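You operate a simulated robot arm through the tools that you are given. There is no shell and no other tool. Be economical: measure what you need, move in short steps, check, and stop when the job is done.

You are at the controls of a simulated two-armed robot. One attempt, no reset.

JOB
Put the purple cup on the top of the number three machine away on the wall side of the parts bench. Then put the white carton labelled "plug" from the long bench in the big blue bin. Then take the silver hex bolt and put it on top of the slim white filter. Keep to this order. Set down upright: white carton.

It is judged by the outcome, as a careful person would: the job done as asked, and still so three seconds after it is handed in. It fails if anything else is knocked over, pushed out of place, dropped, spilled or broken.

ROBOT AND FRAMES
Two 7-joint arms with two-finger parallel grippers on one trunk, on a base that drives. Base frame: it is fixed to the floor where the robot stands at the start and does not move with it; the origin is under the middle of the robot, x ahead of it, y to its left, z up. Readings come in mm, rad, newtons and seconds.
The left shoulder is at the start at [20, 113, 1222], the right one opposite. With the tool pointing down near the work surface each hand reaches from about 220 to 600 mm from the robot's upright axis, wherever it stands, measured 20 degrees to its own side. Places, roughly: big blue bin [-9500, 1750, 1000]; purple cup (8x8x7 cm) [600, 0, 1000]; silver hex bolt (4x3x5 cm) [-6200, 6700, 900]; slim white filter [-6750, 6500, 1000]; wall side of the parts bench (23x94 cm) [-7660, 40, 760]; white carton [-9500, 1750, 1000]. Payload 1.57 kg a hand.
Tool frame (each hand has its own): the origin (TCP) lies between the finger pads and is the grasp point; the fingertips stand 30 mm ahead of it; z points along the fingers, y is the line along which they close. The gripper opens to 80 mm. The fingers are 17 mm wide and 12 mm thick; the gripper's body (40 by 82 mm) begins 80 mm behind the TCP.
Orientation is that of the tool frame in the base frame, as [roll, pitch, yaw] about the fixed x, y, z axes, in that order (R = Rz(yaw) Ry(pitch) Rx(roll)). With the fingers straight down and closing along the base's y, the tool's x points along the base's -x, its y along +y and its z along -z.

CONTROLS
- The arms move only by the tool play_rows. It takes "left_increments", "right_increments" or both (then of equal length, played together; a hand with none holds still); each is a list of rows, each a list of 7 numbers: the shift along the tool's x, y, z in mm, then the turn, a rotation vector about the tool's x, y, z in rad, then the gripper command, from -1 (shut) to 1 (fully open), values between in proportion. In form: [[x, y, z, wx, wy, wz, grip], ...]. A call has 1 to 12 rows; each row is the pose to reach, as a shift and turn from the pose commanded when the call began, along the tool's axes at that moment. Rows are played at 5 a second. More than 50 mm and 0.15 rad between two rows, or a gripper value outside its range, and nothing of the call is played. Where a pose cannot be reached the arm comes as near as it can. A force on the tool above 40 N (or 10 N above the force at the start of the call, whichever is more), or a blocked arm, ends the call early, and 0.2 s more pass. Each finger travels about 45 mm/s and halts on what it meets, pressing with about 31 N; the grip force reading is that of the motor and also rises with nothing between the fingers. The clock runs only during rows and for 0.2 s after the last one: add rows that repeat a pose to give the fingers time. The reply holds the time, the measured pose of the TCP, the force on the tool along the base axes, the opening and the grip force, in the units named above and with some noise, with the torque about the TCP (base axes, N m) and any sound that the robot's microphone picked up.
- Cameras (640 x 400 px; columns grow to the right, rows downward): "scene" is now at [99.8, -6.2, 1365.6]; the picture's right is [-0.08, -1.00, 0.00], its down [-0.40, 0.03, -0.92] and it looks along [0.91, -0.07, -0.40] (base axes); focal length 246 px, centre (320, 200). "left" rides on the left gripper at [72, 7, -122] in its tool frame; the picture's right is [-0.09, 1.00, 0.00], its down [-0.84, -0.08, -0.54] and it looks along [-0.54, -0.05, 0.84] (tool axes); focal length 238 px, centre (320, 200). "right" rides on the right gripper at [72, -7, -122] in its tool frame; the picture's right is [0.09, 1.00, 0.00], its down [-0.84, 0.08, -0.54] and it looks along [-0.54, 0.05, 0.84] (tool axes); focal length 238 px, centre (320, 200). There is no depth. A picture from a camera that has moved, and an enlarged one, comes with that camera's place and axes in the base frame and with its lens.
- snapshot(camera): a new picture of that camera. The clock stands still meanwhile.
- lift_body(by): slides the trunk up (or, below 0, down) by that many mm; the arms and the scene camera ride with it, the base frame stays. It gives what a move gives, with no picture.
- drive_base(legs): drives the robot by 1 to 6 legs, each [ahead, left, turn to the left] in mm, mm and rad, along the robot's own axes; the way and the turn of a leg run together, so that a leg with both is an arc; at most 1500 mm and 3.142 rad a leg. The arms and the cameras ride along, it lands a little off, and it stops where it bumps. It gives what a move gives.
- turn_head(pan, tilt): turns the head with the scene camera to pan (to the left, within 1.396 rad either way) and tilt (down, from -0.506 to 1.204), counted from straight ahead of the robot. It gives what a move gives.
- zoom(camera, box): a new picture of the part [left, top, right, bottom] of that camera's present view, enlarged. The clock stands still meanwhile.
- job_done(): hands the job in; it is judged then, once.

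Work in short steps. Places have to be worked out from the pictures, the camera data and where the tool is seen: move nearer, look again, correct. Check each grasp and each placing, and mend what went wrong. You have 165 turns and 138 pictures in all, those below and enlarged ones among them. Open the grippers and draw the arms clear of the work before you hand the job in, unless the task says otherwise; then end with one line.

The tools are called after "Call:" by a JSON object that holds its "op" and its "data". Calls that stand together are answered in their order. play_rows: Moves the arms, as the interface text tells. Its arguments: {"type":"object","properties":{"left_increments":{"type":"array"},"right_increments":{"type":"array"}},"required":[]} The other tools are called the same way: lift_body (by) slides the trunk up or down; drive_base (legs) drives the base; turn_head (pan, tilt) turns the head that bears the scene camera; snapshot (camera) takes a picture; zoom (camera, box) takes an enlarged picture of a part of a camera's view; job_done () hands the job in.

At the start:

```text
time_s: 0.0
left_eef_pos: [381.9, 124.1, 1282.5]
left_ee_rot: [-3.141, 0.002, 3.141]
left_contact_force: [-0.2, -0.3, 0.3]
left_ft_torque: [0.02, 0.01, 0.01]
left_opening: 80.3
left_grip_force: 0.0
right_eef_pos: [426.1, -178.8, 1278.1]
right_ee_rot: [3.141, -0.001, -3.141]
right_contact_force: [0.4, 0.1, -0.3]
right_ft_torque: [-0.02, 0.0, 0.04]
right_opening: 80.2
right_grip_force: 0.1
trunk travel left (down, up): [-275.0, 295.0]
robot x, y, heading: [-2.3, 1.3, -0.002]
head pan, tilt: [-0.079, 0.414]
```

scene: 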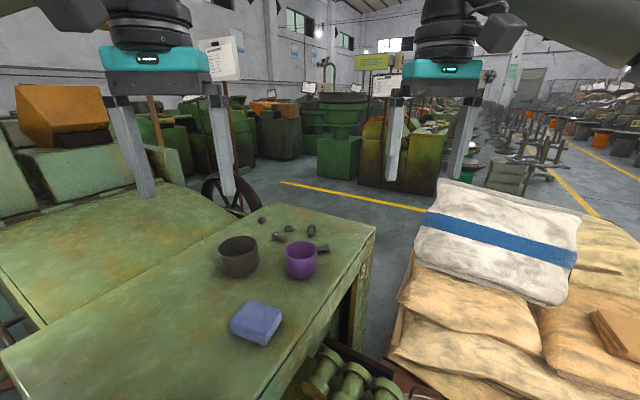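
right: 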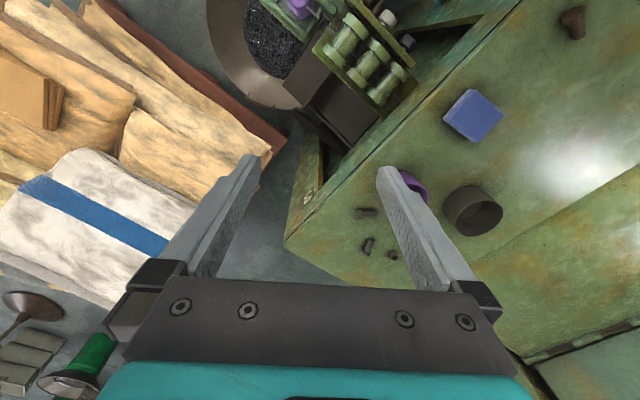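
left: 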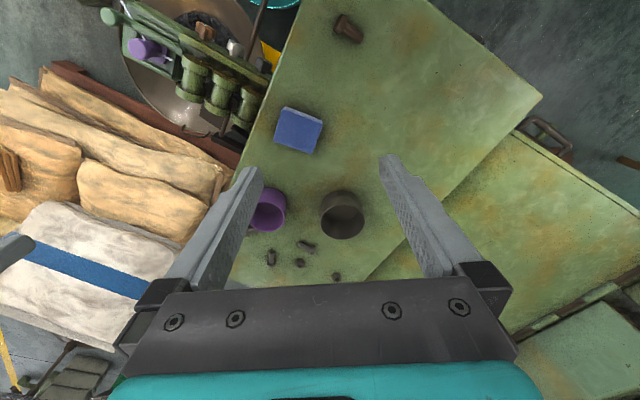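

The cup triangulates to about [569, 2, 1010]. I take closer looks at it before choosing the grasp.

Call:
{"op": "zoom", "data": {"camera": "scene", "box": [200, 200, 360, 300]}}

Call:
{"op": "zoom", "data": {"camera": "left", "box": [220, 160, 380, 290]}}

```text
4.00 times, centred on (280, 250) of scene
camera zoom: at [99.8, -6.2, 1365.6], right [-0.08, -1.0, 0.0], down [-0.4, 0.03, -0.92], along [0.91, -0.07, -0.4], focal length 985 px, centre (480, 0)
```

zoom: 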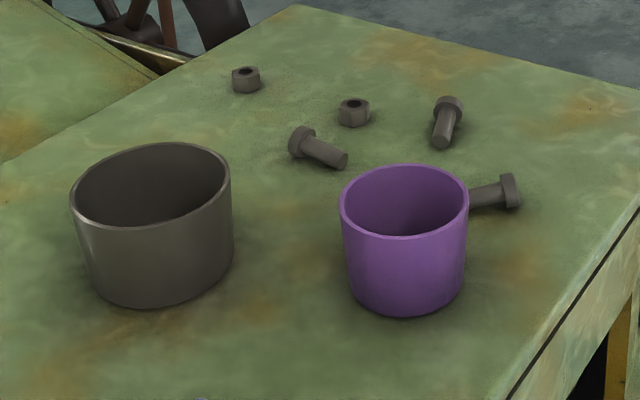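

```text
3.08 times, centred on (300, 225) of left
camera zoom: at [310.0, 130.0, 1402.7], right [0.09, 1.0, 0.0], down [0.84, -0.08, 0.54], along [0.54, -0.05, -0.84], focal length 733 px, centre (382, 123)
```

zoom: 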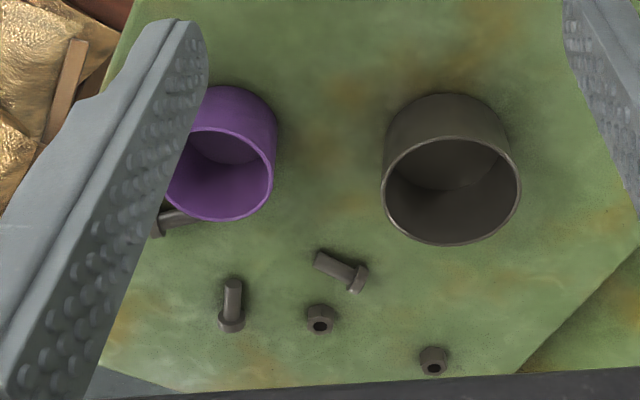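

The rim centre is about [578, 1, 1030] with a diameter near 75 mm, so I will pinch the left wall with one finger inside. First I move the left hand above that wall, half open.

Call:
{"op": "play_rows", "data": {"left_increments": [[-33, -14, 20, 0, 0, 0, 0.2], [-66, -29, 40, 0, 0, 0, 0.1], [-99, -44, 60, 0, 0, 0, 0.1], [-132, -58, 80, 0, 0, 0, 0.1], [-165, -73, 105, 0, 0, 0, 0.1], [-195, -86, 130, 0, 0, 0, 0.1], [-195, -86, 130, 0, 0, 0, 0.1]]}}

Call:
{"op": "snapshot", "data": {"camera": "left"}}

Call:
{"op": "snapshot", "data": {"camera": "scene"}}

```text
time_s: 1.6
left_eef_pos: [549.5, 48.6, 1144.2]
left_ee_rot: [-3.141, 0.0, -3.142]
left_contact_force: [0.8, 0.1, -0.1]
left_ft_torque: [-0.01, -0.01, 0.0]
left_opening: 43.9
left_grip_force: 0.2
left hand out of reach, approached as far as the arm can: row 5, 6, 7
right_eef_pos: [425.9, -179.3, 1279.2]
right_ee_rot: [3.142, 0.001, -3.141]
right_contact_force: [0.1, 0.2, 0.2]
right_ft_torque: [-0.01, -0.01, -0.01]
right_opening: 80.0
right_grip_force: 0.2
trunk travel left (down, up): [-275.0, 295.0]
robot x, y, heading: [0.4, 3.2, -0.004]
head pan, tilt: [-0.079, 0.414]
```

```text
132 pictures are left
camera left: at [478.5, 54.8, 1265.7], right [0.09, 1.0, 0.0], down [0.84, -0.08, 0.54], along [0.54, -0.05, -0.84], focal length 238 px, centre (320, 200)
```

left: 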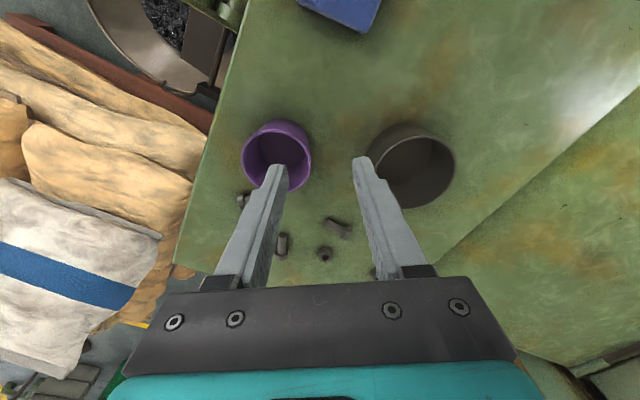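

```text
131 pictures are left
camera scene: at [99.3, -5.9, 1365.6], right [-0.08, -1.0, 0.0], down [-0.4, 0.03, -0.92], along [0.91, -0.07, -0.4], focal length 246 px, centre (320, 200)
```

scene: 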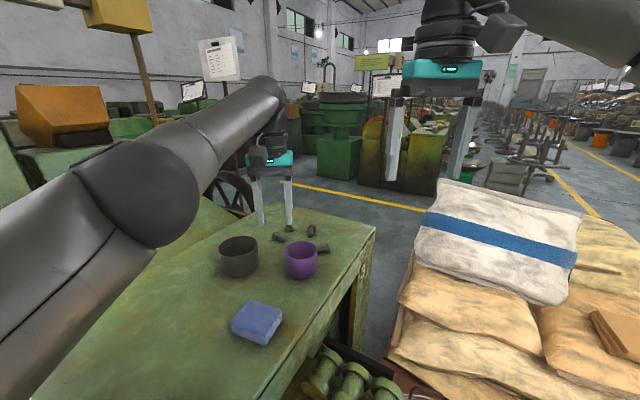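

The arm falls about 30 mm short. I look down to see whether there is room between the base and the bench to drive closer.

Call:
{"op": "turn_head", "data": {"pan": 0.0, "tilt": 1.2}}

Call:
{"op": "snapshot", "data": {"camera": "scene"}}

```text
time_s: 2.7
left_eef_pos: [550.7, 48.8, 1145.4]
left_ee_rot: [-3.141, 0.0, -3.141]
left_contact_force: [-0.9, 0.7, -0.2]
left_ft_torque: [-0.03, 0.01, -0.03]
left_opening: 43.9
left_grip_force: 0.1
right_eef_pos: [425.6, -178.8, 1279.9]
right_ee_rot: [3.141, 0.001, 3.14]
right_contact_force: [0.9, 0.1, -0.1]
right_ft_torque: [-0.01, 0.04, -0.02]
right_opening: 80.1
right_grip_force: 0.0
trunk travel left (down, up): [-275.0, 295.0]
robot x, y, heading: [0.4, -2.1, -0.001]
head pan, tilt: [0.0, 1.201]
```

```text
130 pictures are left
camera scene: at [63.6, 1.1, 1304.0], right [0.0, -1.0, 0.0], down [-0.93, 0.0, -0.36], along [0.36, 0.0, -0.93], focal length 246 px, centre (320, 200)
```

scene: 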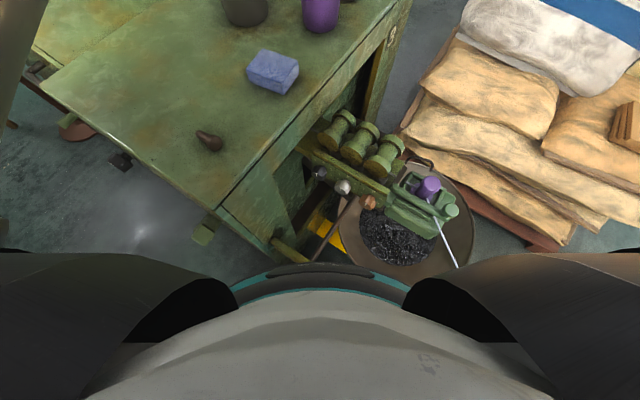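

There is machinery right in front of the base, so I won't drive. I yaw the hand by 60° and take the near-left wall of the cup instead, staying above the rim for now.

Call:
{"op": "play_rows", "data": {"left_increments": [[2, -4, 6, 0, 0, -0.14, 0.1], [4, -8, 12, 0, 0, -0.28, 0.1], [6, -12, 18, 0, 0, -0.42, 0.1], [8, -16, 24, 0, 0, -0.56, 0.1], [10, -20, 30, 0, 0, -0.7, 0.1], [12, -24, 36, 0, 0, -0.84, 0.1], [14, -28, 42, 0, 0, -0.98, 0.1], [15, -31, 45, 0, 0, -1.047, 0.1], [15, -31, 45, 0, 0, -1.047, 0.1]]}}

Call:
{"op": "snapshot", "data": {"camera": "left"}}

Call:
{"op": "turn_head", "data": {"pan": 0.0, "tilt": 0.6}}

Call:
{"op": "snapshot", "data": {"camera": "scene"}}

```text
time_s: 4.7
left_eef_pos: [535.6, 18.9, 1101.6]
left_ee_rot: [-3.14, 0.0, -2.093]
left_contact_force: [0.2, -0.5, -0.2]
left_ft_torque: [-0.01, 0.02, 0.01]
left_opening: 44.3
left_grip_force: 0.1
right_eef_pos: [426.4, -179.4, 1279.3]
right_ee_rot: [-3.141, 0.0, -3.141]
right_contact_force: [-0.7, 0.0, -0.4]
right_ft_torque: [-0.01, 0.02, -0.02]
right_opening: 80.0
right_grip_force: 0.0
trunk travel left (down, up): [-275.0, 295.0]
robot x, y, heading: [0.9, -0.4, -0.004]
head pan, tilt: [0.0, 1.201]
```

```text
129 pictures are left
camera left: at [494.1, -41.1, 1220.9], right [-0.82, 0.58, 0.0], down [0.48, 0.69, 0.54], along [0.31, 0.44, -0.84], focal length 238 px, centre (320, 200)
```

left: 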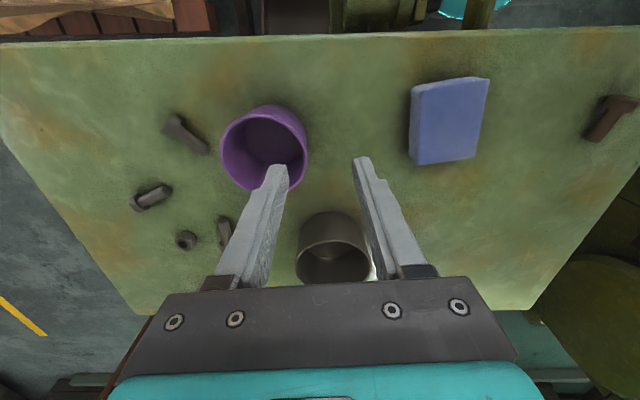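

```text
time_s: 5.7
left_eef_pos: [535.3, 18.3, 1100.6]
left_ee_rot: [3.141, -0.001, -2.094]
left_contact_force: [-1.0, 0.1, 0.6]
left_ft_torque: [0.03, 0.0, -0.03]
left_opening: 44.0
left_grip_force: 0.0
right_eef_pos: [425.8, -179.7, 1278.2]
right_ee_rot: [-3.141, -0.001, 3.141]
right_contact_force: [0.3, -0.2, -0.5]
right_ft_torque: [-0.02, 0.01, 0.03]
right_opening: 79.9
right_grip_force: 0.1
trunk travel left (down, up): [-275.0, 295.0]
robot x, y, heading: [1.4, -4.6, 0.0]
head pan, tilt: [0.0, 0.6]
```

```text
128 pictures are left
camera scene: at [96.0, 1.1, 1348.5], right [0.0, -1.0, 0.0], down [-0.57, 0.0, -0.82], along [0.82, 0.0, -0.57], focal length 246 px, centre (320, 200)
```

scene: 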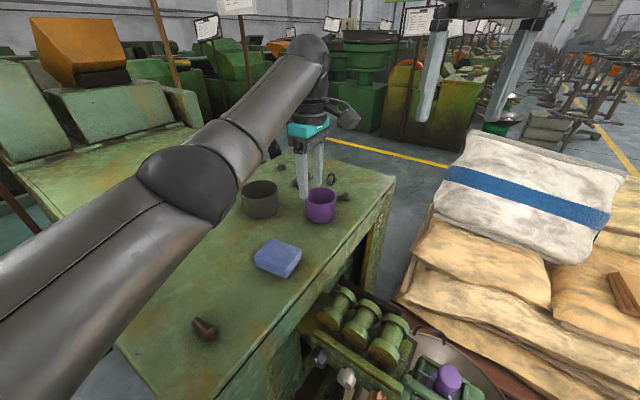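

I zoom on the cup to refine the rim centre before descending.

Call:
{"op": "zoom", "data": {"camera": "left", "box": [190, 80, 350, 220]}}

Call:
{"op": "zoom", "data": {"camera": "scene", "box": [230, 130, 390, 250]}}

```text
2.86 times, centred on (270, 150) of left
camera zoom: at [494.2, -40.9, 1221.1], right [-0.82, 0.58, 0.0], down [0.48, 0.69, 0.54], along [0.31, 0.44, -0.84], focal length 681 px, centre (463, 343)
```

zoom: 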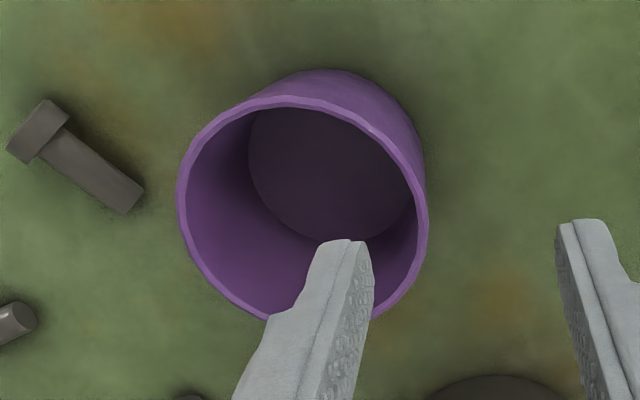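

```text
3.33 times, centred on (310, 190) of scene
camera zoom: at [96.0, 1.1, 1348.5], right [0.0, -1.0, 0.0], down [-0.57, 0.0, -0.82], along [0.82, 0.0, -0.57], focal length 820 px, centre (353, 233)
```

zoom: 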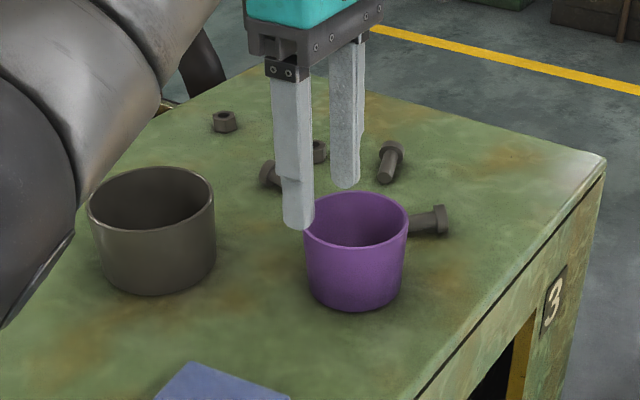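

Refined rim centre is about [577, -6, 1028]; the wall point for the pinch is [547, 11]. I shift above it and descend with one finger inside the cup.

Call:
{"op": "play_rows", "data": {"left_increments": [[0, -7, 0, 0, 0, 0, 0.1], [0, -13.5, 0, 0, 0, 0, 0.1], [0, -13.5, 20, 0, 0, 0, 0.1], [0, -13.5, 35, 0, 0, 0, 0.1], [0, -13.5, 45, 0, 0, 0, 0.1]]}}

Call:
{"op": "zoom", "data": {"camera": "left", "box": [190, 80, 430, 230]}}

Call:
{"op": "zoom", "data": {"camera": "scene", "box": [230, 130, 390, 250]}}

```text
time_s: 6.9
left_eef_pos: [546.9, 12.2, 1055.1]
left_ee_rot: [3.141, -0.001, -2.097]
left_contact_force: [0.1, -0.6, 0.0]
left_ft_torque: [-0.02, 0.02, 0.01]
left_opening: 44.1
left_grip_force: 0.0
right_eef_pos: [426.2, -178.6, 1279.8]
right_ee_rot: [-3.141, -0.001, -3.141]
right_contact_force: [0.6, 0.8, 0.3]
right_ft_torque: [0.02, 0.02, 0.02]
right_opening: 80.2
right_grip_force: 0.1
trunk travel left (down, up): [-275.0, 295.0]
robot x, y, heading: [1.0, -2.2, 0.002]
head pan, tilt: [0.0, 0.6]
```

```text
2.67 times, centred on (310, 155) of left
camera zoom: at [505.8, -47.4, 1175.9], right [-0.82, 0.58, 0.0], down [0.48, 0.69, 0.54], along [0.31, 0.44, -0.84], focal length 636 px, centre (347, 320)
```

zoom: 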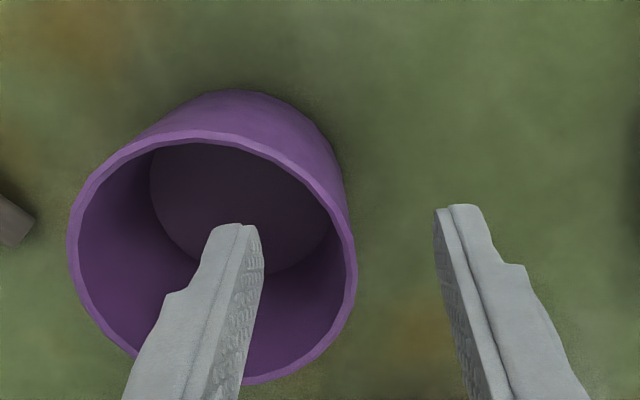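

```text
3.33 times, centred on (310, 190) of scene
camera zoom: at [96.1, 1.1, 1348.6], right [0.0, -1.0, 0.0], down [-0.57, 0.0, -0.83], along [0.83, 0.0, -0.57], focal length 820 px, centre (353, 233)
```

zoom: 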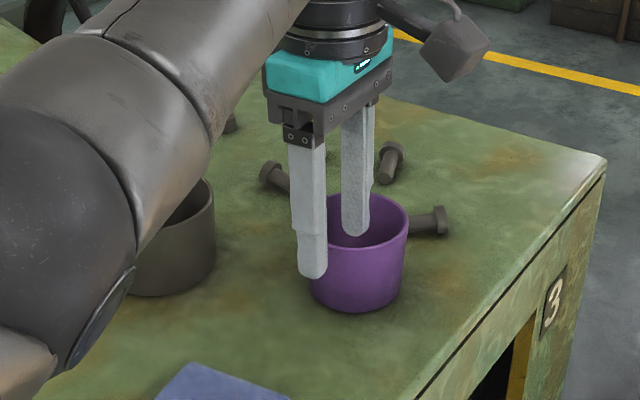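

The fingers straddle the wall properly. I go down another 42 mm and close.

Call:
{"op": "play_rows", "data": {"left_increments": [[0, 0, 15, 0, 0, 0, 0.1], [0, 0, 30, 0, 0, 0, 0.1], [0, 0, 42, 0, 0, 0, 0.1], [0, 0, 42, 0, 0, 0, -0.5], [0, 0, 42, 0, 0, 0, -1], [0, 0, 42, 0, 0, 0, -1], [0, 0, 42, 0, 0, 0, -1], [0, 0, 42, 0, 0, 0, -1]]}}

Call:
{"op": "zoom", "data": {"camera": "scene", "box": [230, 130, 390, 250]}}

```text
time_s: 8.7
left_eef_pos: [547.9, 12.6, 1014.1]
left_ee_rot: [-3.135, 0.004, -2.094]
left_contact_force: [4.8, 1.5, 12.8]
left_ft_torque: [-0.28, -0.96, 0.19]
left_opening: 5.5
left_grip_force: 25.4
right_eef_pos: [425.6, -179.6, 1279.7]
right_ee_rot: [3.142, -0.001, -3.141]
right_contact_force: [0.8, 0.6, 0.0]
right_ft_torque: [0.0, 0.0, 0.0]
right_opening: 79.8
right_grip_force: 0.0
trunk travel left (down, up): [-275.0, 295.0]
robot x, y, heading: [2.1, 0.3, -0.006]
head pan, tilt: [0.0, 0.6]
```

```text
3.33 times, centred on (310, 190) of scene
camera zoom: at [95.5, 1.3, 1348.8], right [0.0, -1.0, 0.0], down [-0.56, 0.0, -0.83], along [0.83, 0.0, -0.56], focal length 820 px, centre (353, 233)
```

zoom: 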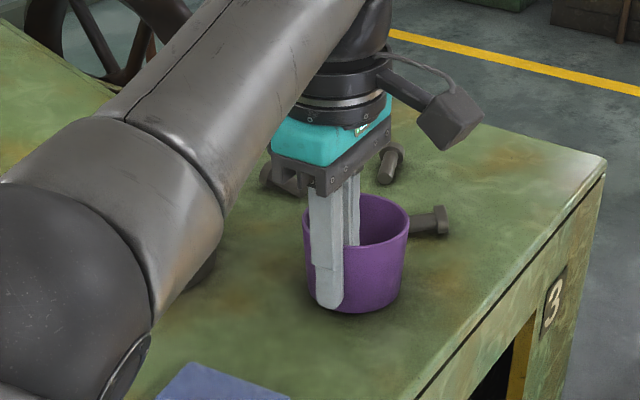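

The wall is held (opening 5.5 mm). I lift straight up.

Call:
{"op": "play_rows", "data": {"left_increments": [[0, 0, -15, 0, 0, 0, -1], [0, 0, -35, 0, 0, 0, -1], [0, 0, -70, 0, 0, 0, -1], [0, 0, -105, 0, 0, 0, -1], [0, 0, -105, 0, 0, 0, -1]]}}

Call:
{"op": "snapshot", "data": {"camera": "scene"}}

```text
time_s: 9.9
left_eef_pos: [546.7, 13.4, 1117.6]
left_ee_rot: [-3.141, -0.001, -2.094]
left_contact_force: [0.1, 0.0, -0.9]
left_ft_torque: [-0.01, 0.01, -0.01]
left_opening: 4.9
left_grip_force: 25.0
right_eef_pos: [426.3, -180.5, 1278.2]
right_ee_rot: [3.141, 0.0, -3.141]
right_contact_force: [-0.1, 0.2, 0.4]
right_ft_torque: [-0.01, -0.01, 0.02]
right_opening: 80.1
right_grip_force: 0.1
trunk travel left (down, up): [-275.0, 295.0]
robot x, y, heading: [-0.1, -0.5, -0.005]
head pan, tilt: [0.0, 0.6]
```

```text
122 pictures are left
camera scene: at [96.4, 1.3, 1348.5], right [0.0, -1.0, 0.0], down [-0.57, 0.0, -0.82], along [0.82, 0.0, -0.57], focal length 246 px, centre (320, 200)
```

scene: 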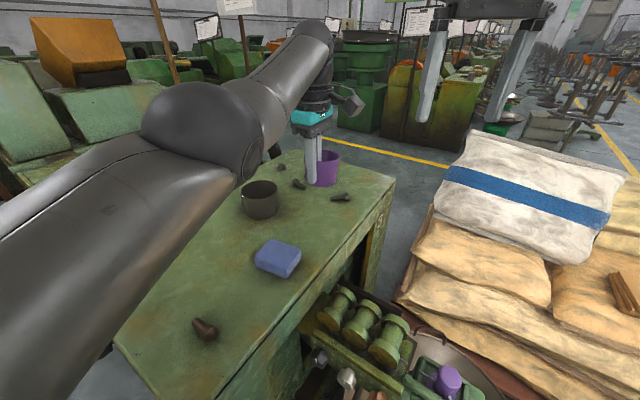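

The cup is held level. I bring both hands in close to the body for driving.

Call:
{"op": "play_rows", "data": {"left_increments": [[3, 36, -30, 0, 0, 0, -1], [6, 72, -50, 0, 0, 0, -1], [9, 108, -70, 0, 0, 0, -1], [12, 144, -85, 0, 0, 0, -1], [15, 180, -100, 0, 0, 0, -1], [18, 216, -112, 0, 0, 0, -1], [21, 250, -112, 0, 0, 0, -1], [21, 250, -112, 0, 0, 0, -1]], "right_increments": [[15, 2, 0, 0, 0, 0, 1], [30, 4, 0, 0, 0, 0, 1], [45, 6, 0, 0, 0, 0, 1], [60, 8, 0, 0, 0, 0, 1], [75, 10, 0, 0, 0, 0, 1], [90, 10, 0, 0, 0, 0, 1], [106, 10, 0, 0, 0, 0, 1], [106, 10, 0, 0, 0, 0, 1]]}}

Call:
{"op": "turn_head", "data": {"pan": 1.39, "tilt": 0.4}}

Call:
{"op": "snapshot", "data": {"camera": "scene"}}

Call:
{"op": "turn_head", "data": {"pan": -1.39, "tilt": 0.4}}

Call:
{"op": "snapshot", "data": {"camera": "scene"}}

```text
time_s: 11.7
left_eef_pos: [319.5, 118.6, 1231.2]
left_ee_rot: [-3.141, 0.0, -2.092]
left_contact_force: [0.0, 0.6, 0.2]
left_ft_torque: [0.0, 0.02, -0.04]
left_opening: 4.9
left_grip_force: 24.9
right_eef_pos: [320.4, -170.4, 1278.1]
right_ee_rot: [3.141, 0.0, 3.141]
right_contact_force: [0.9, 0.5, 0.4]
right_ft_torque: [-0.02, 0.01, -0.01]
right_opening: 79.9
right_grip_force: 0.1
trunk travel left (down, up): [-275.0, 295.0]
robot x, y, heading: [0.6, 2.4, 0.001]
head pan, tilt: [0.0, 0.6]
```

```text
time_s: 13.2
left_eef_pos: [319.9, 118.4, 1230.5]
left_ee_rot: [3.141, 0.0, -2.096]
left_contact_force: [0.3, 1.1, -0.9]
left_ft_torque: [0.0, -0.01, -0.02]
left_opening: 4.8
left_grip_force: 25.5
right_eef_pos: [321.1, -170.0, 1278.7]
right_ee_rot: [-3.14, 0.0, 3.142]
right_contact_force: [0.7, 0.4, -0.1]
right_ft_torque: [-0.03, 0.01, -0.02]
right_opening: 79.9
right_grip_force: 0.1
trunk travel left (down, up): [-275.0, 295.0]
robot x, y, heading: [-0.5, 0.7, -0.003]
head pan, tilt: [1.389, 0.4]
```

```text
121 pictures are left
camera scene: at [24.4, 92.2, 1366.8], right [0.98, -0.18, 0.0], down [-0.07, -0.38, -0.92], along [0.17, 0.91, -0.39], focal length 246 px, centre (320, 200)
```

scene: 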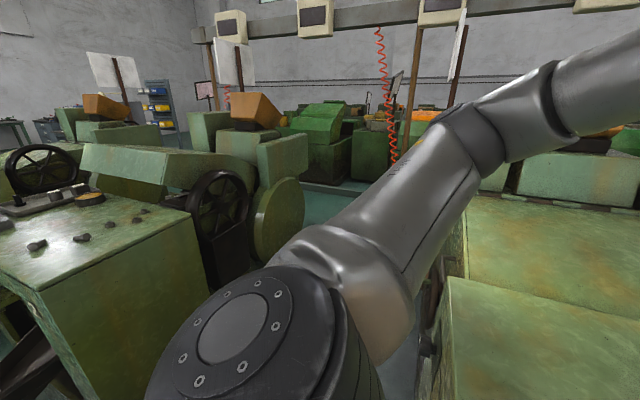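

```text
time_s: 15.7
left_eef_pos: [320.6, 118.2, 1230.5]
left_ee_rot: [-3.141, -0.001, -2.094]
left_contact_force: [0.6, 0.1, -0.8]
left_ft_torque: [0.01, 0.0, -0.01]
left_opening: 4.7
left_grip_force: 25.5
right_eef_pos: [321.9, -169.3, 1278.3]
right_ee_rot: [3.141, 0.0, -3.14]
right_contact_force: [-0.3, 0.0, -1.1]
right_ft_torque: [0.0, 0.0, 0.01]
right_opening: 79.9
right_grip_force: 0.1
trunk travel left (down, up): [-275.0, 295.0]
robot x, y, heading: [-2.0, -2.1, 0.001]
head pan, tilt: [-1.389, 0.4]
```

```text
120 pictures are left
camera scene: at [24.4, -90.0, 1366.8], right [-0.98, -0.18, 0.0], down [-0.07, 0.38, -0.92], along [0.17, -0.91, -0.39], focal length 246 px, centre (320, 200)
```

scene: 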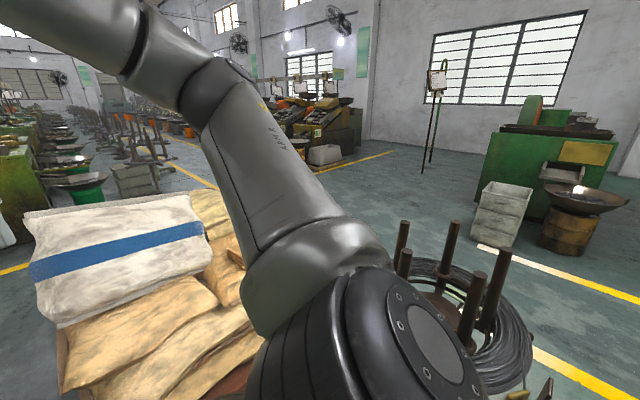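

The right side (−y) opens onto a free aisle and the surroundings within half a metre look lower than the hands. I turn in place to the right to see what lies behind.

Call:
{"op": "drive_base", "data": {"legs": [[0, 0, -1.5708]]}}

Call:
{"op": "snapshot", "data": {"camera": "scene"}}

Call:
{"op": "turn_head", "data": {"pan": -0.5, "tilt": 0.5}}

Call:
{"op": "snapshot", "data": {"camera": "scene"}}

```text
time_s: 19.9
left_eef_pos: [114.0, -321.9, 1231.6]
left_ee_rot: [-3.142, 0.002, 2.607]
left_contact_force: [0.9, -0.6, -2.2]
left_ft_torque: [0.02, -0.01, 0.02]
left_opening: 4.8
left_grip_force: 25.6
right_eef_pos: [-173.5, -318.5, 1279.8]
right_ee_rot: [-3.139, -0.001, 1.559]
right_contact_force: [0.5, -0.5, -0.2]
right_ft_torque: [-0.01, 0.0, -0.01]
right_opening: 79.8
right_grip_force: 0.0
trunk travel left (down, up): [-275.0, 295.0]
robot x, y, heading: [1.9, 2.7, -1.581]
head pan, tilt: [-1.389, 0.4]
```

```text
119 pictures are left
camera scene: at [-93.9, -24.6, 1366.8], right [-0.17, 0.99, 0.0], down [0.38, 0.07, -0.92], along [-0.91, -0.16, -0.39], focal length 246 px, centre (320, 200)
```

scene: 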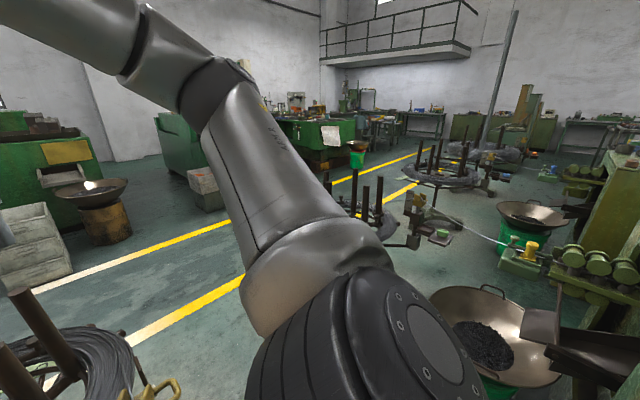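

```text
time_s: 21.1
left_eef_pos: [115.1, -321.3, 1231.2]
left_ee_rot: [3.141, 0.001, 2.61]
left_contact_force: [0.2, 0.1, -1.0]
left_ft_torque: [0.02, -0.02, -0.06]
left_opening: 4.6
left_grip_force: 25.4
right_eef_pos: [-173.8, -317.5, 1278.9]
right_ee_rot: [3.142, 0.001, 1.559]
right_contact_force: [-0.2, -0.8, 0.6]
right_ft_torque: [-0.01, 0.04, 0.03]
right_opening: 80.1
right_grip_force: 0.0
trunk travel left (down, up): [-275.0, 295.0]
robot x, y, heading: [0.3, -2.2, -1.585]
head pan, tilt: [-0.499, 0.499]
```

```text
118 pictures are left
camera scene: at [-47.1, -88.2, 1357.7], right [-0.87, 0.49, 0.0], down [0.23, 0.42, -0.88], along [-0.43, -0.77, -0.48], focal length 246 px, centre (320, 200)
```

scene: 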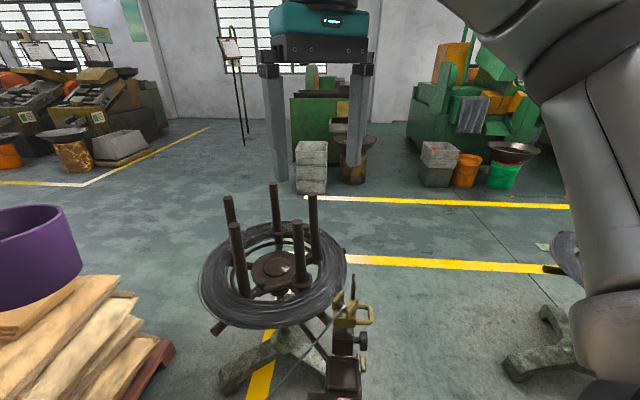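

The aisle runs diagonally (direction about [-0.83, 0.56]), and I need to pass between two wire reels. I look into that gap with the head tilted down.

Call:
{"op": "turn_head", "data": {"pan": -1.0, "tilt": 0.85}}

Call:
{"op": "snapshot", "data": {"camera": "scene"}}

Call:
{"op": "snapshot", "data": {"camera": "right"}}

```text
time_s: 22.1
left_eef_pos: [114.9, -321.7, 1230.6]
left_ee_rot: [-3.141, 0.0, 2.607]
left_contact_force: [0.4, 0.1, -0.2]
left_ft_torque: [0.02, -0.04, 0.03]
left_opening: 4.6
left_grip_force: 25.2
right_eef_pos: [-174.1, -318.1, 1278.1]
right_ee_rot: [3.14, 0.001, 1.559]
right_contact_force: [-0.6, -0.5, -1.2]
right_ft_torque: [-0.03, -0.01, 0.01]
right_opening: 80.0
right_grip_force: 0.0
trunk travel left (down, up): [-275.0, 295.0]
robot x, y, heading: [1.0, -1.0, -1.585]
head pan, tilt: [-1.0, 0.85]
```

```text
117 pictures are left
camera scene: at [-68.8, -50.5, 1327.8], right [-0.53, 0.85, 0.0], down [0.64, 0.4, -0.66], along [-0.56, -0.35, -0.75], focal length 246 px, centre (320, 200)
```

scene: 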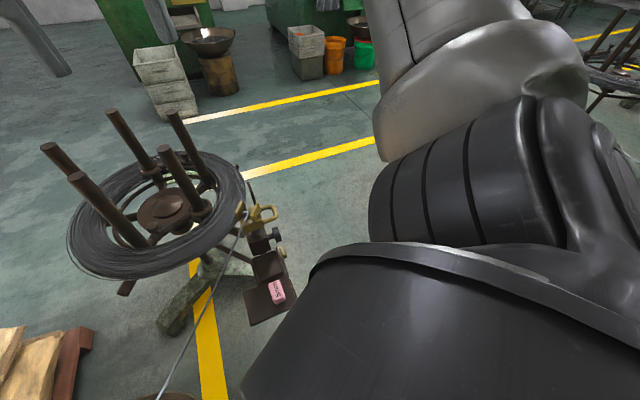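

```text
116 pictures are left
camera right: at [-179.2, -247.1, 1401.9], right [1.0, 0.08, 0.0], down [0.07, -0.84, 0.54], along [0.04, -0.54, -0.84], focal length 238 px, centre (320, 200)
```

right: 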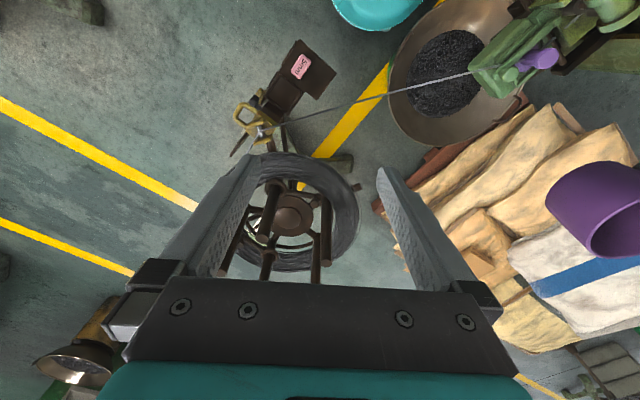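

From the right-hand camera the robot base is small (~200 mm radius); the way along −x is free, with the feeder to one side. I turn to face −x and look again.

Call:
{"op": "drive_base", "data": {"legs": [[0, 0, -1.55]]}}

Call:
{"op": "turn_head", "data": {"pan": 0.0, "tilt": 0.75}}

Call:
{"op": "snapshot", "data": {"camera": "scene"}}

Call:
{"op": "snapshot", "data": {"camera": "right"}}

```text
time_s: 26.3
left_eef_pos: [-320.8, -119.0, 1230.3]
left_ee_rot: [3.142, -0.002, 1.049]
left_contact_force: [-0.7, -0.3, -0.3]
left_ft_torque: [-0.01, -0.04, 0.0]
left_opening: 4.6
left_grip_force: 25.7
right_eef_pos: [-321.2, 167.7, 1279.3]
right_ee_rot: [3.141, -0.001, 0.001]
right_contact_force: [0.1, -0.2, -0.1]
right_ft_torque: [-0.03, -0.02, 0.03]
right_opening: 79.8
right_grip_force: 0.1
trunk travel left (down, up): [-275.0, 295.0]
robot x, y, heading: [0.1, 1.7, -3.14]
head pan, tilt: [-1.0, 0.85]
```

```text
time_s: 27.5
left_eef_pos: [-319.5, -119.3, 1230.5]
left_ee_rot: [-3.141, -0.001, 1.051]
left_contact_force: [-0.2, 0.0, -0.5]
left_ft_torque: [0.01, 0.02, 0.01]
left_opening: 4.6
left_grip_force: 25.0
right_eef_pos: [-320.9, 169.5, 1279.4]
right_ee_rot: [-3.141, 0.0, 0.002]
right_contact_force: [-0.9, 0.4, -0.2]
right_ft_torque: [-0.03, -0.01, 0.0]
right_opening: 80.0
right_grip_force: 0.0
trunk travel left (down, up): [-275.0, 295.0]
robot x, y, heading: [2.0, -1.2, -3.14]
head pan, tilt: [0.0, 0.75]
```

```text
115 pictures are left
camera scene: at [-95.3, 1.0, 1335.7], right [0.0, 1.0, 0.0], down [0.68, 0.0, -0.73], along [-0.73, 0.0, -0.68], focal length 246 px, centre (320, 200)
```

scene: 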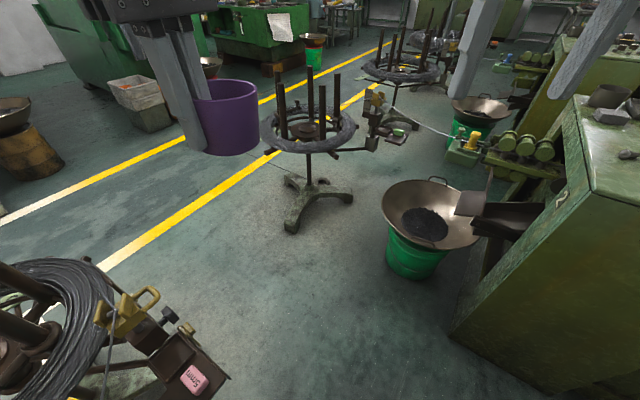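

```text
114 pictures are left
camera right: at [-249.0, 175.3, 1402.0], right [0.09, -1.0, 0.0], down [-0.84, -0.08, 0.54], along [-0.54, -0.05, -0.84], focal length 238 px, centre (320, 200)
```

right: 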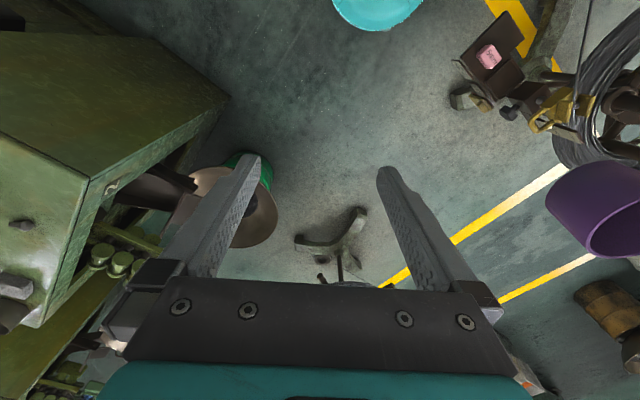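

The view is clear: gap between feeder 1 (≈[-470,-695]) and reel 2's foot (≈[-1236,-199]) is about 900 mm. I drive out through its middle to the aisle centre and turn along it.

Call:
{"op": "drive_base", "data": {"legs": [[555, 0, 0], [0, 0, 0.984], [900, 0, 0], [920, 0, 0], [0, 0, -1.578]]}}

Call:
{"op": "turn_head", "data": {"pan": 0.0, "tilt": 0.4}}

Call:
{"op": "snapshot", "data": {"camera": "scene"}}

Call:
{"op": "turn_head", "data": {"pan": 0.6, "tilt": 0.3}}

Call:
{"op": "snapshot", "data": {"camera": "scene"}}

```text
time_s: 45.8
left_eef_pos: [-1870.2, -1462.3, 1230.2]
left_ee_rot: [3.141, 0.0, 0.488]
left_contact_force: [0.5, -0.3, -0.3]
left_ft_torque: [-0.03, -0.01, 0.03]
left_opening: 4.8
left_grip_force: 25.2
right_eef_pos: [-1717.8, -1218.3, 1279.3]
right_ee_rot: [3.142, 0.0, -0.561]
right_contact_force: [-0.2, 0.7, -0.5]
right_ft_torque: [0.01, 0.03, -0.01]
right_opening: 79.9
right_grip_force: 0.1
trunk travel left (down, up): [-275.0, 295.0]
robot x, y, heading: [-1533.4, -1533.3, 2.577]
head pan, tilt: [0.0, 0.75]
```

```text
time_s: 46.6
left_eef_pos: [-1870.2, -1462.7, 1230.0]
left_ee_rot: [3.141, 0.001, 0.489]
left_contact_force: [0.9, -0.4, 0.0]
left_ft_torque: [-0.02, 0.01, -0.02]
left_opening: 4.6
left_grip_force: 25.1
right_eef_pos: [-1717.1, -1216.9, 1279.6]
right_ee_rot: [-3.141, 0.001, -0.56]
right_contact_force: [-0.6, 0.0, 0.3]
right_ft_torque: [-0.03, 0.02, 0.0]
right_opening: 80.0
right_grip_force: 0.1
trunk travel left (down, up): [-275.0, 295.0]
robot x, y, heading: [-1531.9, -1531.1, 2.586]
head pan, tilt: [0.0, 0.4]
```

```text
113 pictures are left
camera scene: at [-1625.0, -1475.7, 1366.8], right [0.53, 0.85, 0.0], down [0.33, -0.21, -0.92], along [-0.78, 0.49, -0.39], focal length 246 px, centre (320, 200)
```

scene: 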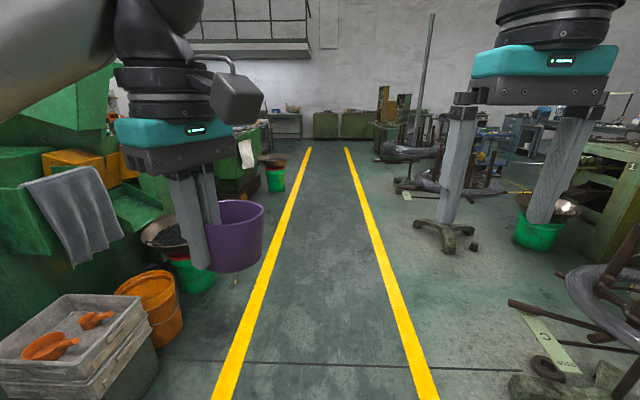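

```text
time_s: 47.6
left_eef_pos: [-1870.9, -1462.6, 1229.5]
left_ee_rot: [-3.141, 0.001, 0.488]
left_contact_force: [-0.4, 0.5, -0.5]
left_ft_torque: [-0.02, 0.01, 0.03]
left_opening: 4.6
left_grip_force: 25.7
right_eef_pos: [-1716.3, -1216.3, 1278.8]
right_ee_rot: [3.141, 0.0, -0.559]
right_contact_force: [-0.6, 0.2, 0.1]
right_ft_torque: [-0.01, 0.01, 0.01]
right_opening: 79.9
right_grip_force: 0.0
trunk travel left (down, up): [-275.0, 295.0]
robot x, y, heading: [-1536.8, -1533.4, 2.58]
head pan, tilt: [0.6, 0.3]
```

```text
112 pictures are left
camera scene: at [-1639.8, -1528.6, 1376.1], right [-0.04, 1.0, 0.0], down [0.3, 0.01, -0.96], along [-0.95, -0.04, -0.3], focal length 246 px, centre (320, 200)
```

scene: 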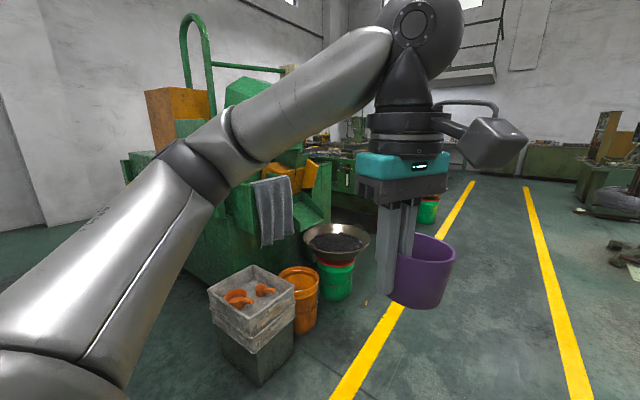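

The aisle ahead is clear. I correct the heading slightly and drive 4 m along it, then look to the left for the parts bench.

Call:
{"op": "drive_base", "data": {"legs": [[0, 0, -0.035], [1500, 0, 0], [1500, 0, 0], [1000, 0, 0]]}}

Call:
{"op": "snapshot", "data": {"camera": "scene"}}

Call:
{"op": "turn_head", "data": {"pan": 0.0, "tilt": 0.3}}

Call:
{"op": "snapshot", "data": {"camera": "scene"}}

```text
time_s: 67.2
left_eef_pos: [-5165.0, 811.1, 1230.8]
left_ee_rot: [-3.14, 0.0, 0.438]
left_contact_force: [-0.7, 0.1, -0.9]
left_ft_torque: [0.0, -0.02, 0.0]
left_opening: 4.7
left_grip_force: 24.7
right_eef_pos: [-5001.0, 1048.1, 1279.1]
right_ee_rot: [-3.142, 0.0, -0.609]
right_contact_force: [-0.3, -0.4, -1.0]
right_ft_torque: [0.03, 0.01, -0.03]
right_opening: 80.0
right_grip_force: 0.2
trunk travel left (down, up): [-275.0, 295.0]
robot x, y, heading: [-4835.9, 724.6, 2.529]
head pan, tilt: [0.6, 0.3]
```

```text
111 pictures are left
camera scene: at [-4939.2, 732.9, 1376.1], right [0.01, 1.0, 0.0], down [0.3, 0.0, -0.96], along [-0.96, 0.01, -0.3], focal length 246 px, centre (320, 200)
```

scene: 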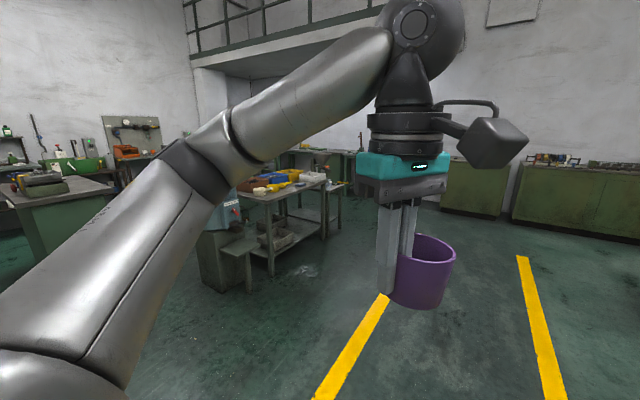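

```text
time_s: 68.2
left_eef_pos: [-5165.2, 810.9, 1231.2]
left_ee_rot: [-3.141, -0.001, 0.438]
left_contact_force: [0.2, 1.0, -1.1]
left_ft_torque: [-0.06, -0.01, -0.01]
left_opening: 4.6
left_grip_force: 25.0
right_eef_pos: [-5000.3, 1048.3, 1280.0]
right_ee_rot: [3.141, -0.001, -0.607]
right_contact_force: [0.2, 0.2, 0.3]
right_ft_torque: [0.01, -0.03, -0.02]
right_opening: 80.0
right_grip_force: 0.0
trunk travel left (down, up): [-275.0, 295.0]
robot x, y, heading: [-4837.3, 726.5, 2.532]
head pan, tilt: [0.0, 0.3]
```

```text
110 pictures are left
camera scene: at [-4922.2, 785.2, 1376.1], right [0.57, 0.82, 0.0], down [0.24, -0.17, -0.96], along [-0.78, 0.55, -0.3], focal length 246 px, centre (320, 200)
```

scene: 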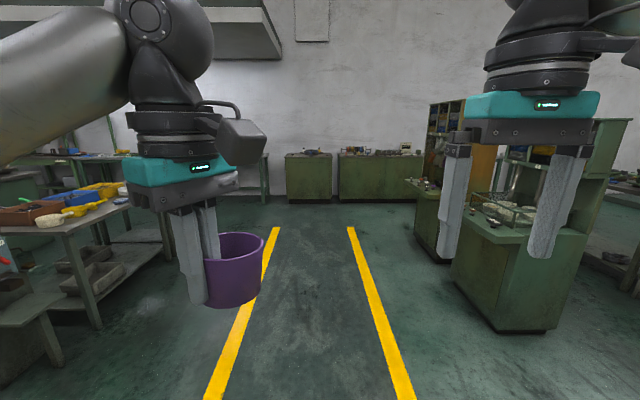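

The parts bench is ahead on the left, roughly from [-7070, 40] to [-7655, 840] along its near edge. I drive on 2.1 m and turn to face it.

Call:
{"op": "drive_base", "data": {"legs": [[1500, 0, 0], [700, 0, 0], [0, 0, 1.4]]}}

Call:
{"op": "turn_head", "data": {"pan": 0.0, "tilt": 0.45}}

Call:
{"op": "snapshot", "data": {"camera": "scene"}}

Call:
{"op": "turn_head", "data": {"pan": -0.6, "tilt": 0.45}}

Call:
{"op": "snapshot", "data": {"camera": "scene"}}

```text
time_s: 82.5
left_eef_pos: [-6768.5, 1672.8, 1230.8]
left_ee_rot: [3.141, -0.001, 1.824]
left_contact_force: [0.1, -0.3, -0.3]
left_ft_torque: [0.0, -0.01, -0.05]
left_opening: 4.7
left_grip_force: 24.7
right_eef_pos: [-6970.4, 1879.7, 1278.3]
right_ee_rot: [3.141, -0.001, 0.778]
right_contact_force: [0.0, -1.4, 0.7]
right_ft_torque: [0.02, 0.01, 0.02]
right_opening: 80.0
right_grip_force: 0.0
trunk travel left (down, up): [-275.0, 295.0]
robot x, y, heading: [-6622.7, 1983.9, -2.368]
head pan, tilt: [0.0, 0.3]
```

```text
time_s: 83.2
left_eef_pos: [-6767.8, 1672.0, 1230.6]
left_ee_rot: [3.141, 0.0, 1.826]
left_contact_force: [-0.1, 0.0, -1.0]
left_ft_torque: [-0.04, 0.02, 0.01]
left_opening: 4.5
left_grip_force: 25.0
right_eef_pos: [-6969.8, 1877.9, 1279.8]
right_ee_rot: [3.141, 0.0, 0.779]
right_contact_force: [-0.4, -0.3, 0.2]
right_ft_torque: [0.0, -0.01, 0.0]
right_opening: 79.8
right_grip_force: 0.0
trunk travel left (down, up): [-275.0, 295.0]
robot x, y, heading: [-6621.3, 1984.5, -2.365]
head pan, tilt: [0.0, 0.45]
```

```text
109 pictures are left
camera scene: at [-6698.4, 1911.9, 1362.2], right [-0.7, 0.71, 0.0], down [0.31, 0.3, -0.9], along [-0.64, -0.63, -0.43], focal length 246 px, centre (320, 200)
```

scene: 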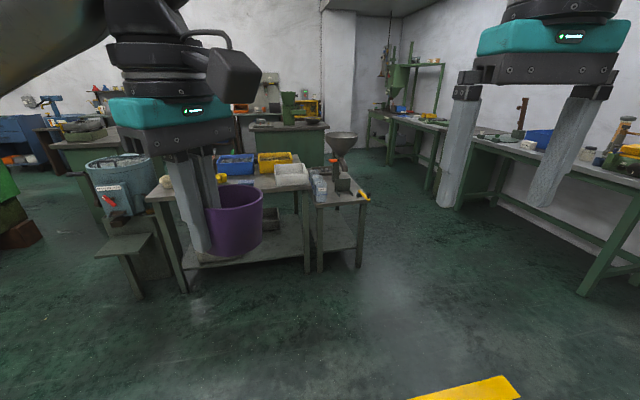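

```text
time_s: 84.2
left_eef_pos: [-6767.1, 1672.7, 1230.8]
left_ee_rot: [3.141, 0.0, 1.823]
left_contact_force: [-0.6, -0.3, -0.6]
left_ft_torque: [-0.02, 0.01, 0.02]
left_opening: 4.7
left_grip_force: 24.9
right_eef_pos: [-6970.3, 1878.9, 1280.3]
right_ee_rot: [3.141, 0.0, 0.775]
right_contact_force: [0.2, -0.9, -0.3]
right_ft_torque: [0.0, 0.01, -0.01]
right_opening: 80.3
right_grip_force: 0.1
trunk travel left (down, up): [-275.0, 295.0]
robot x, y, heading: [-6623.1, 1984.1, -2.362]
head pan, tilt: [-0.6, 0.45]
```

```text
108 pictures are left
camera scene: at [-6723.3, 1960.1, 1362.2], right [-0.18, 0.98, 0.0], down [0.43, 0.08, -0.9], along [-0.89, -0.16, -0.44], focal length 246 px, centre (320, 200)
```

scene: 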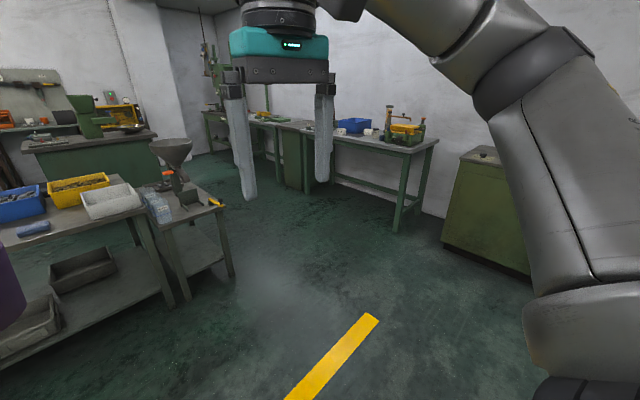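

The small grinder table ends at the bench's aisle side, leaving the wall-side end of the bench open from its right end. I drive around to stand beyond that end, then face along the bench.

Call:
{"op": "drive_base", "data": {"legs": [[0, 0, 0.198], [0, -1000, 0], [1500, 0, 0], [680, 0, 0], [0, 0, 1.571]]}}

Call:
{"op": "turn_head", "data": {"pan": 0.0, "tilt": 0.6}}

Call:
{"op": "snapshot", "data": {"camera": "scene"}}

Call:
{"op": "snapshot", "data": {"camera": "right"}}

```text
time_s: 104.3
left_eef_pos: [-8359.4, 665.7, 1231.4]
left_ee_rot: [3.142, 0.0, -2.709]
left_contact_force: [-0.6, -0.1, -0.4]
left_ft_torque: [0.0, -0.01, 0.01]
left_opening: 4.4
left_grip_force: 25.4
right_eef_pos: [-8524.9, 430.5, 1279.7]
right_ee_rot: [-3.141, 0.0, 2.527]
right_contact_force: [-0.9, -0.3, 0.7]
right_ft_torque: [-0.06, -0.02, 0.01]
right_opening: 80.1
right_grip_force: 0.1
trunk travel left (down, up): [-275.0, 295.0]
robot x, y, heading: [-8690.1, 752.2, -0.613]
head pan, tilt: [-0.6, 0.45]
```

```text
time_s: 105.3
left_eef_pos: [-8358.8, 666.3, 1230.6]
left_ee_rot: [3.141, 0.0, -2.706]
left_contact_force: [-0.3, 0.0, 0.1]
left_ft_torque: [-0.01, -0.01, 0.02]
left_opening: 4.6
left_grip_force: 25.0
right_eef_pos: [-8525.0, 429.8, 1278.5]
right_ee_rot: [-3.141, 0.0, 2.528]
right_contact_force: [0.7, -0.2, 0.9]
right_ft_torque: [0.02, 0.01, -0.02]
right_opening: 79.7
right_grip_force: 0.1
trunk travel left (down, up): [-275.0, 295.0]
robot x, y, heading: [-8691.3, 752.7, -0.612]
head pan, tilt: [0.0, 0.6]
```

```text
107 pictures are left
camera scene: at [-8610.8, 697.7, 1348.6], right [-0.58, -0.82, 0.0], down [-0.46, 0.33, -0.83], along [0.67, -0.48, -0.56], focal length 246 px, centre (320, 200)
```

scene: 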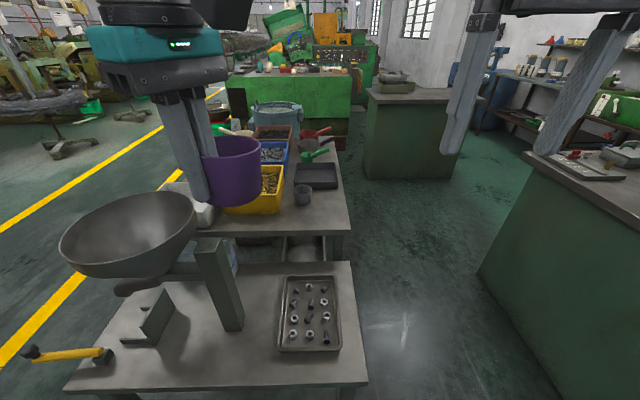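

```text
106 pictures are left
camera right: at [-8587.3, 465.7, 1402.0], right [0.5, 0.87, 0.0], down [0.73, -0.42, 0.54], along [0.47, -0.27, -0.84], focal length 238 px, centre (320, 200)
```

right: 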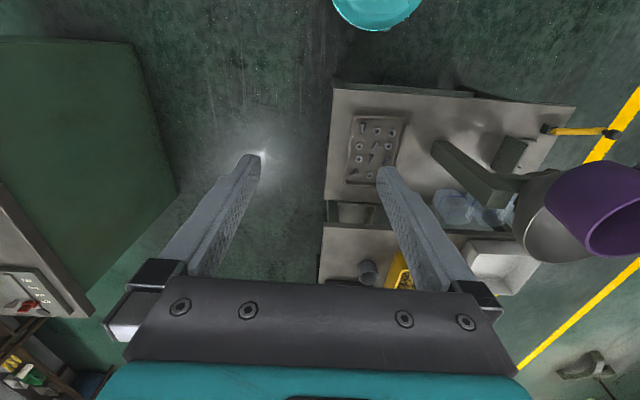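

The bench's wall side strip faces a free corridor (n≈900 mm wide) on its right. There is a free spot near the strip's close corner, in front of the grey cup. I strafe into the corridor, drive along it and turn to face the bench.

Call:
{"op": "drive_base", "data": {"legs": [[0, 0, 0.02], [0, -500, 0], [1025, 0, 0], [0, 0, 1.57]]}}

Call:
{"op": "turn_head", "data": {"pan": 0.2, "tilt": 0.9}}

Call:
{"op": "snapshot", "data": {"camera": "scene"}}

Call:
{"op": "snapshot", "data": {"camera": "left"}}

```text
time_s: 117.3
left_eef_pos: [-8039.8, 103.2, 1231.8]
left_ee_rot: [-3.141, 0.001, -1.097]
left_contact_force: [-0.2, 0.4, 0.2]
left_ft_torque: [0.01, 0.01, -0.01]
left_opening: 4.3
left_grip_force: 25.3
right_eef_pos: [-7798.6, -53.7, 1280.1]
right_ee_rot: [3.141, 0.001, -2.144]
right_contact_force: [-0.5, 0.7, -0.1]
right_ft_torque: [-0.01, -0.04, -0.01]
right_opening: 80.0
right_grip_force: 0.1
trunk travel left (down, up): [-275.0, 295.0]
robot x, y, heading: [-8114.0, -230.8, 0.994]
head pan, tilt: [0.0, 0.6]
```

```text
time_s: 118.2
left_eef_pos: [-8039.6, 102.7, 1231.2]
left_ee_rot: [-3.141, 0.0, -1.097]
left_contact_force: [0.5, 1.3, 0.4]
left_ft_torque: [0.0, -0.03, -0.02]
left_opening: 4.6
left_grip_force: 25.8
right_eef_pos: [-7798.4, -53.2, 1279.2]
right_ee_rot: [3.141, -0.001, -2.144]
right_contact_force: [0.3, -0.1, 0.6]
right_ft_torque: [0.0, 0.0, -0.02]
right_opening: 79.8
right_grip_force: 0.0
trunk travel left (down, up): [-275.0, 295.0]
robot x, y, heading: [-8114.1, -232.2, 0.996]
head pan, tilt: [0.201, 0.901]
```

```text
105 pictures are left
camera scene: at [-8083.6, -150.6, 1323.9], right [0.93, -0.37, 0.0], down [-0.29, -0.73, -0.62], along [0.23, 0.58, -0.78], focal length 246 px, centre (320, 200)
```

scene: 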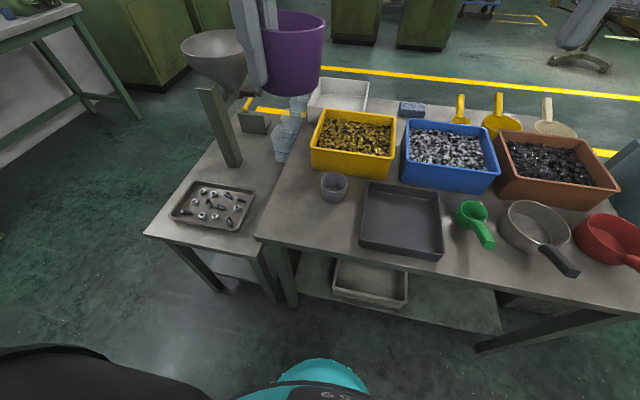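

```text
104 pictures are left
camera left: at [-8012.6, 34.8, 1351.7], right [-0.93, -0.37, 0.0], down [-0.31, 0.78, 0.54], along [-0.2, 0.5, -0.84], focal length 238 px, centre (320, 200)
```

left: 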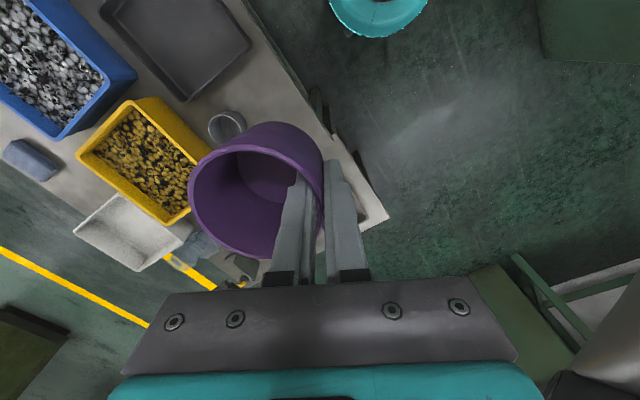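

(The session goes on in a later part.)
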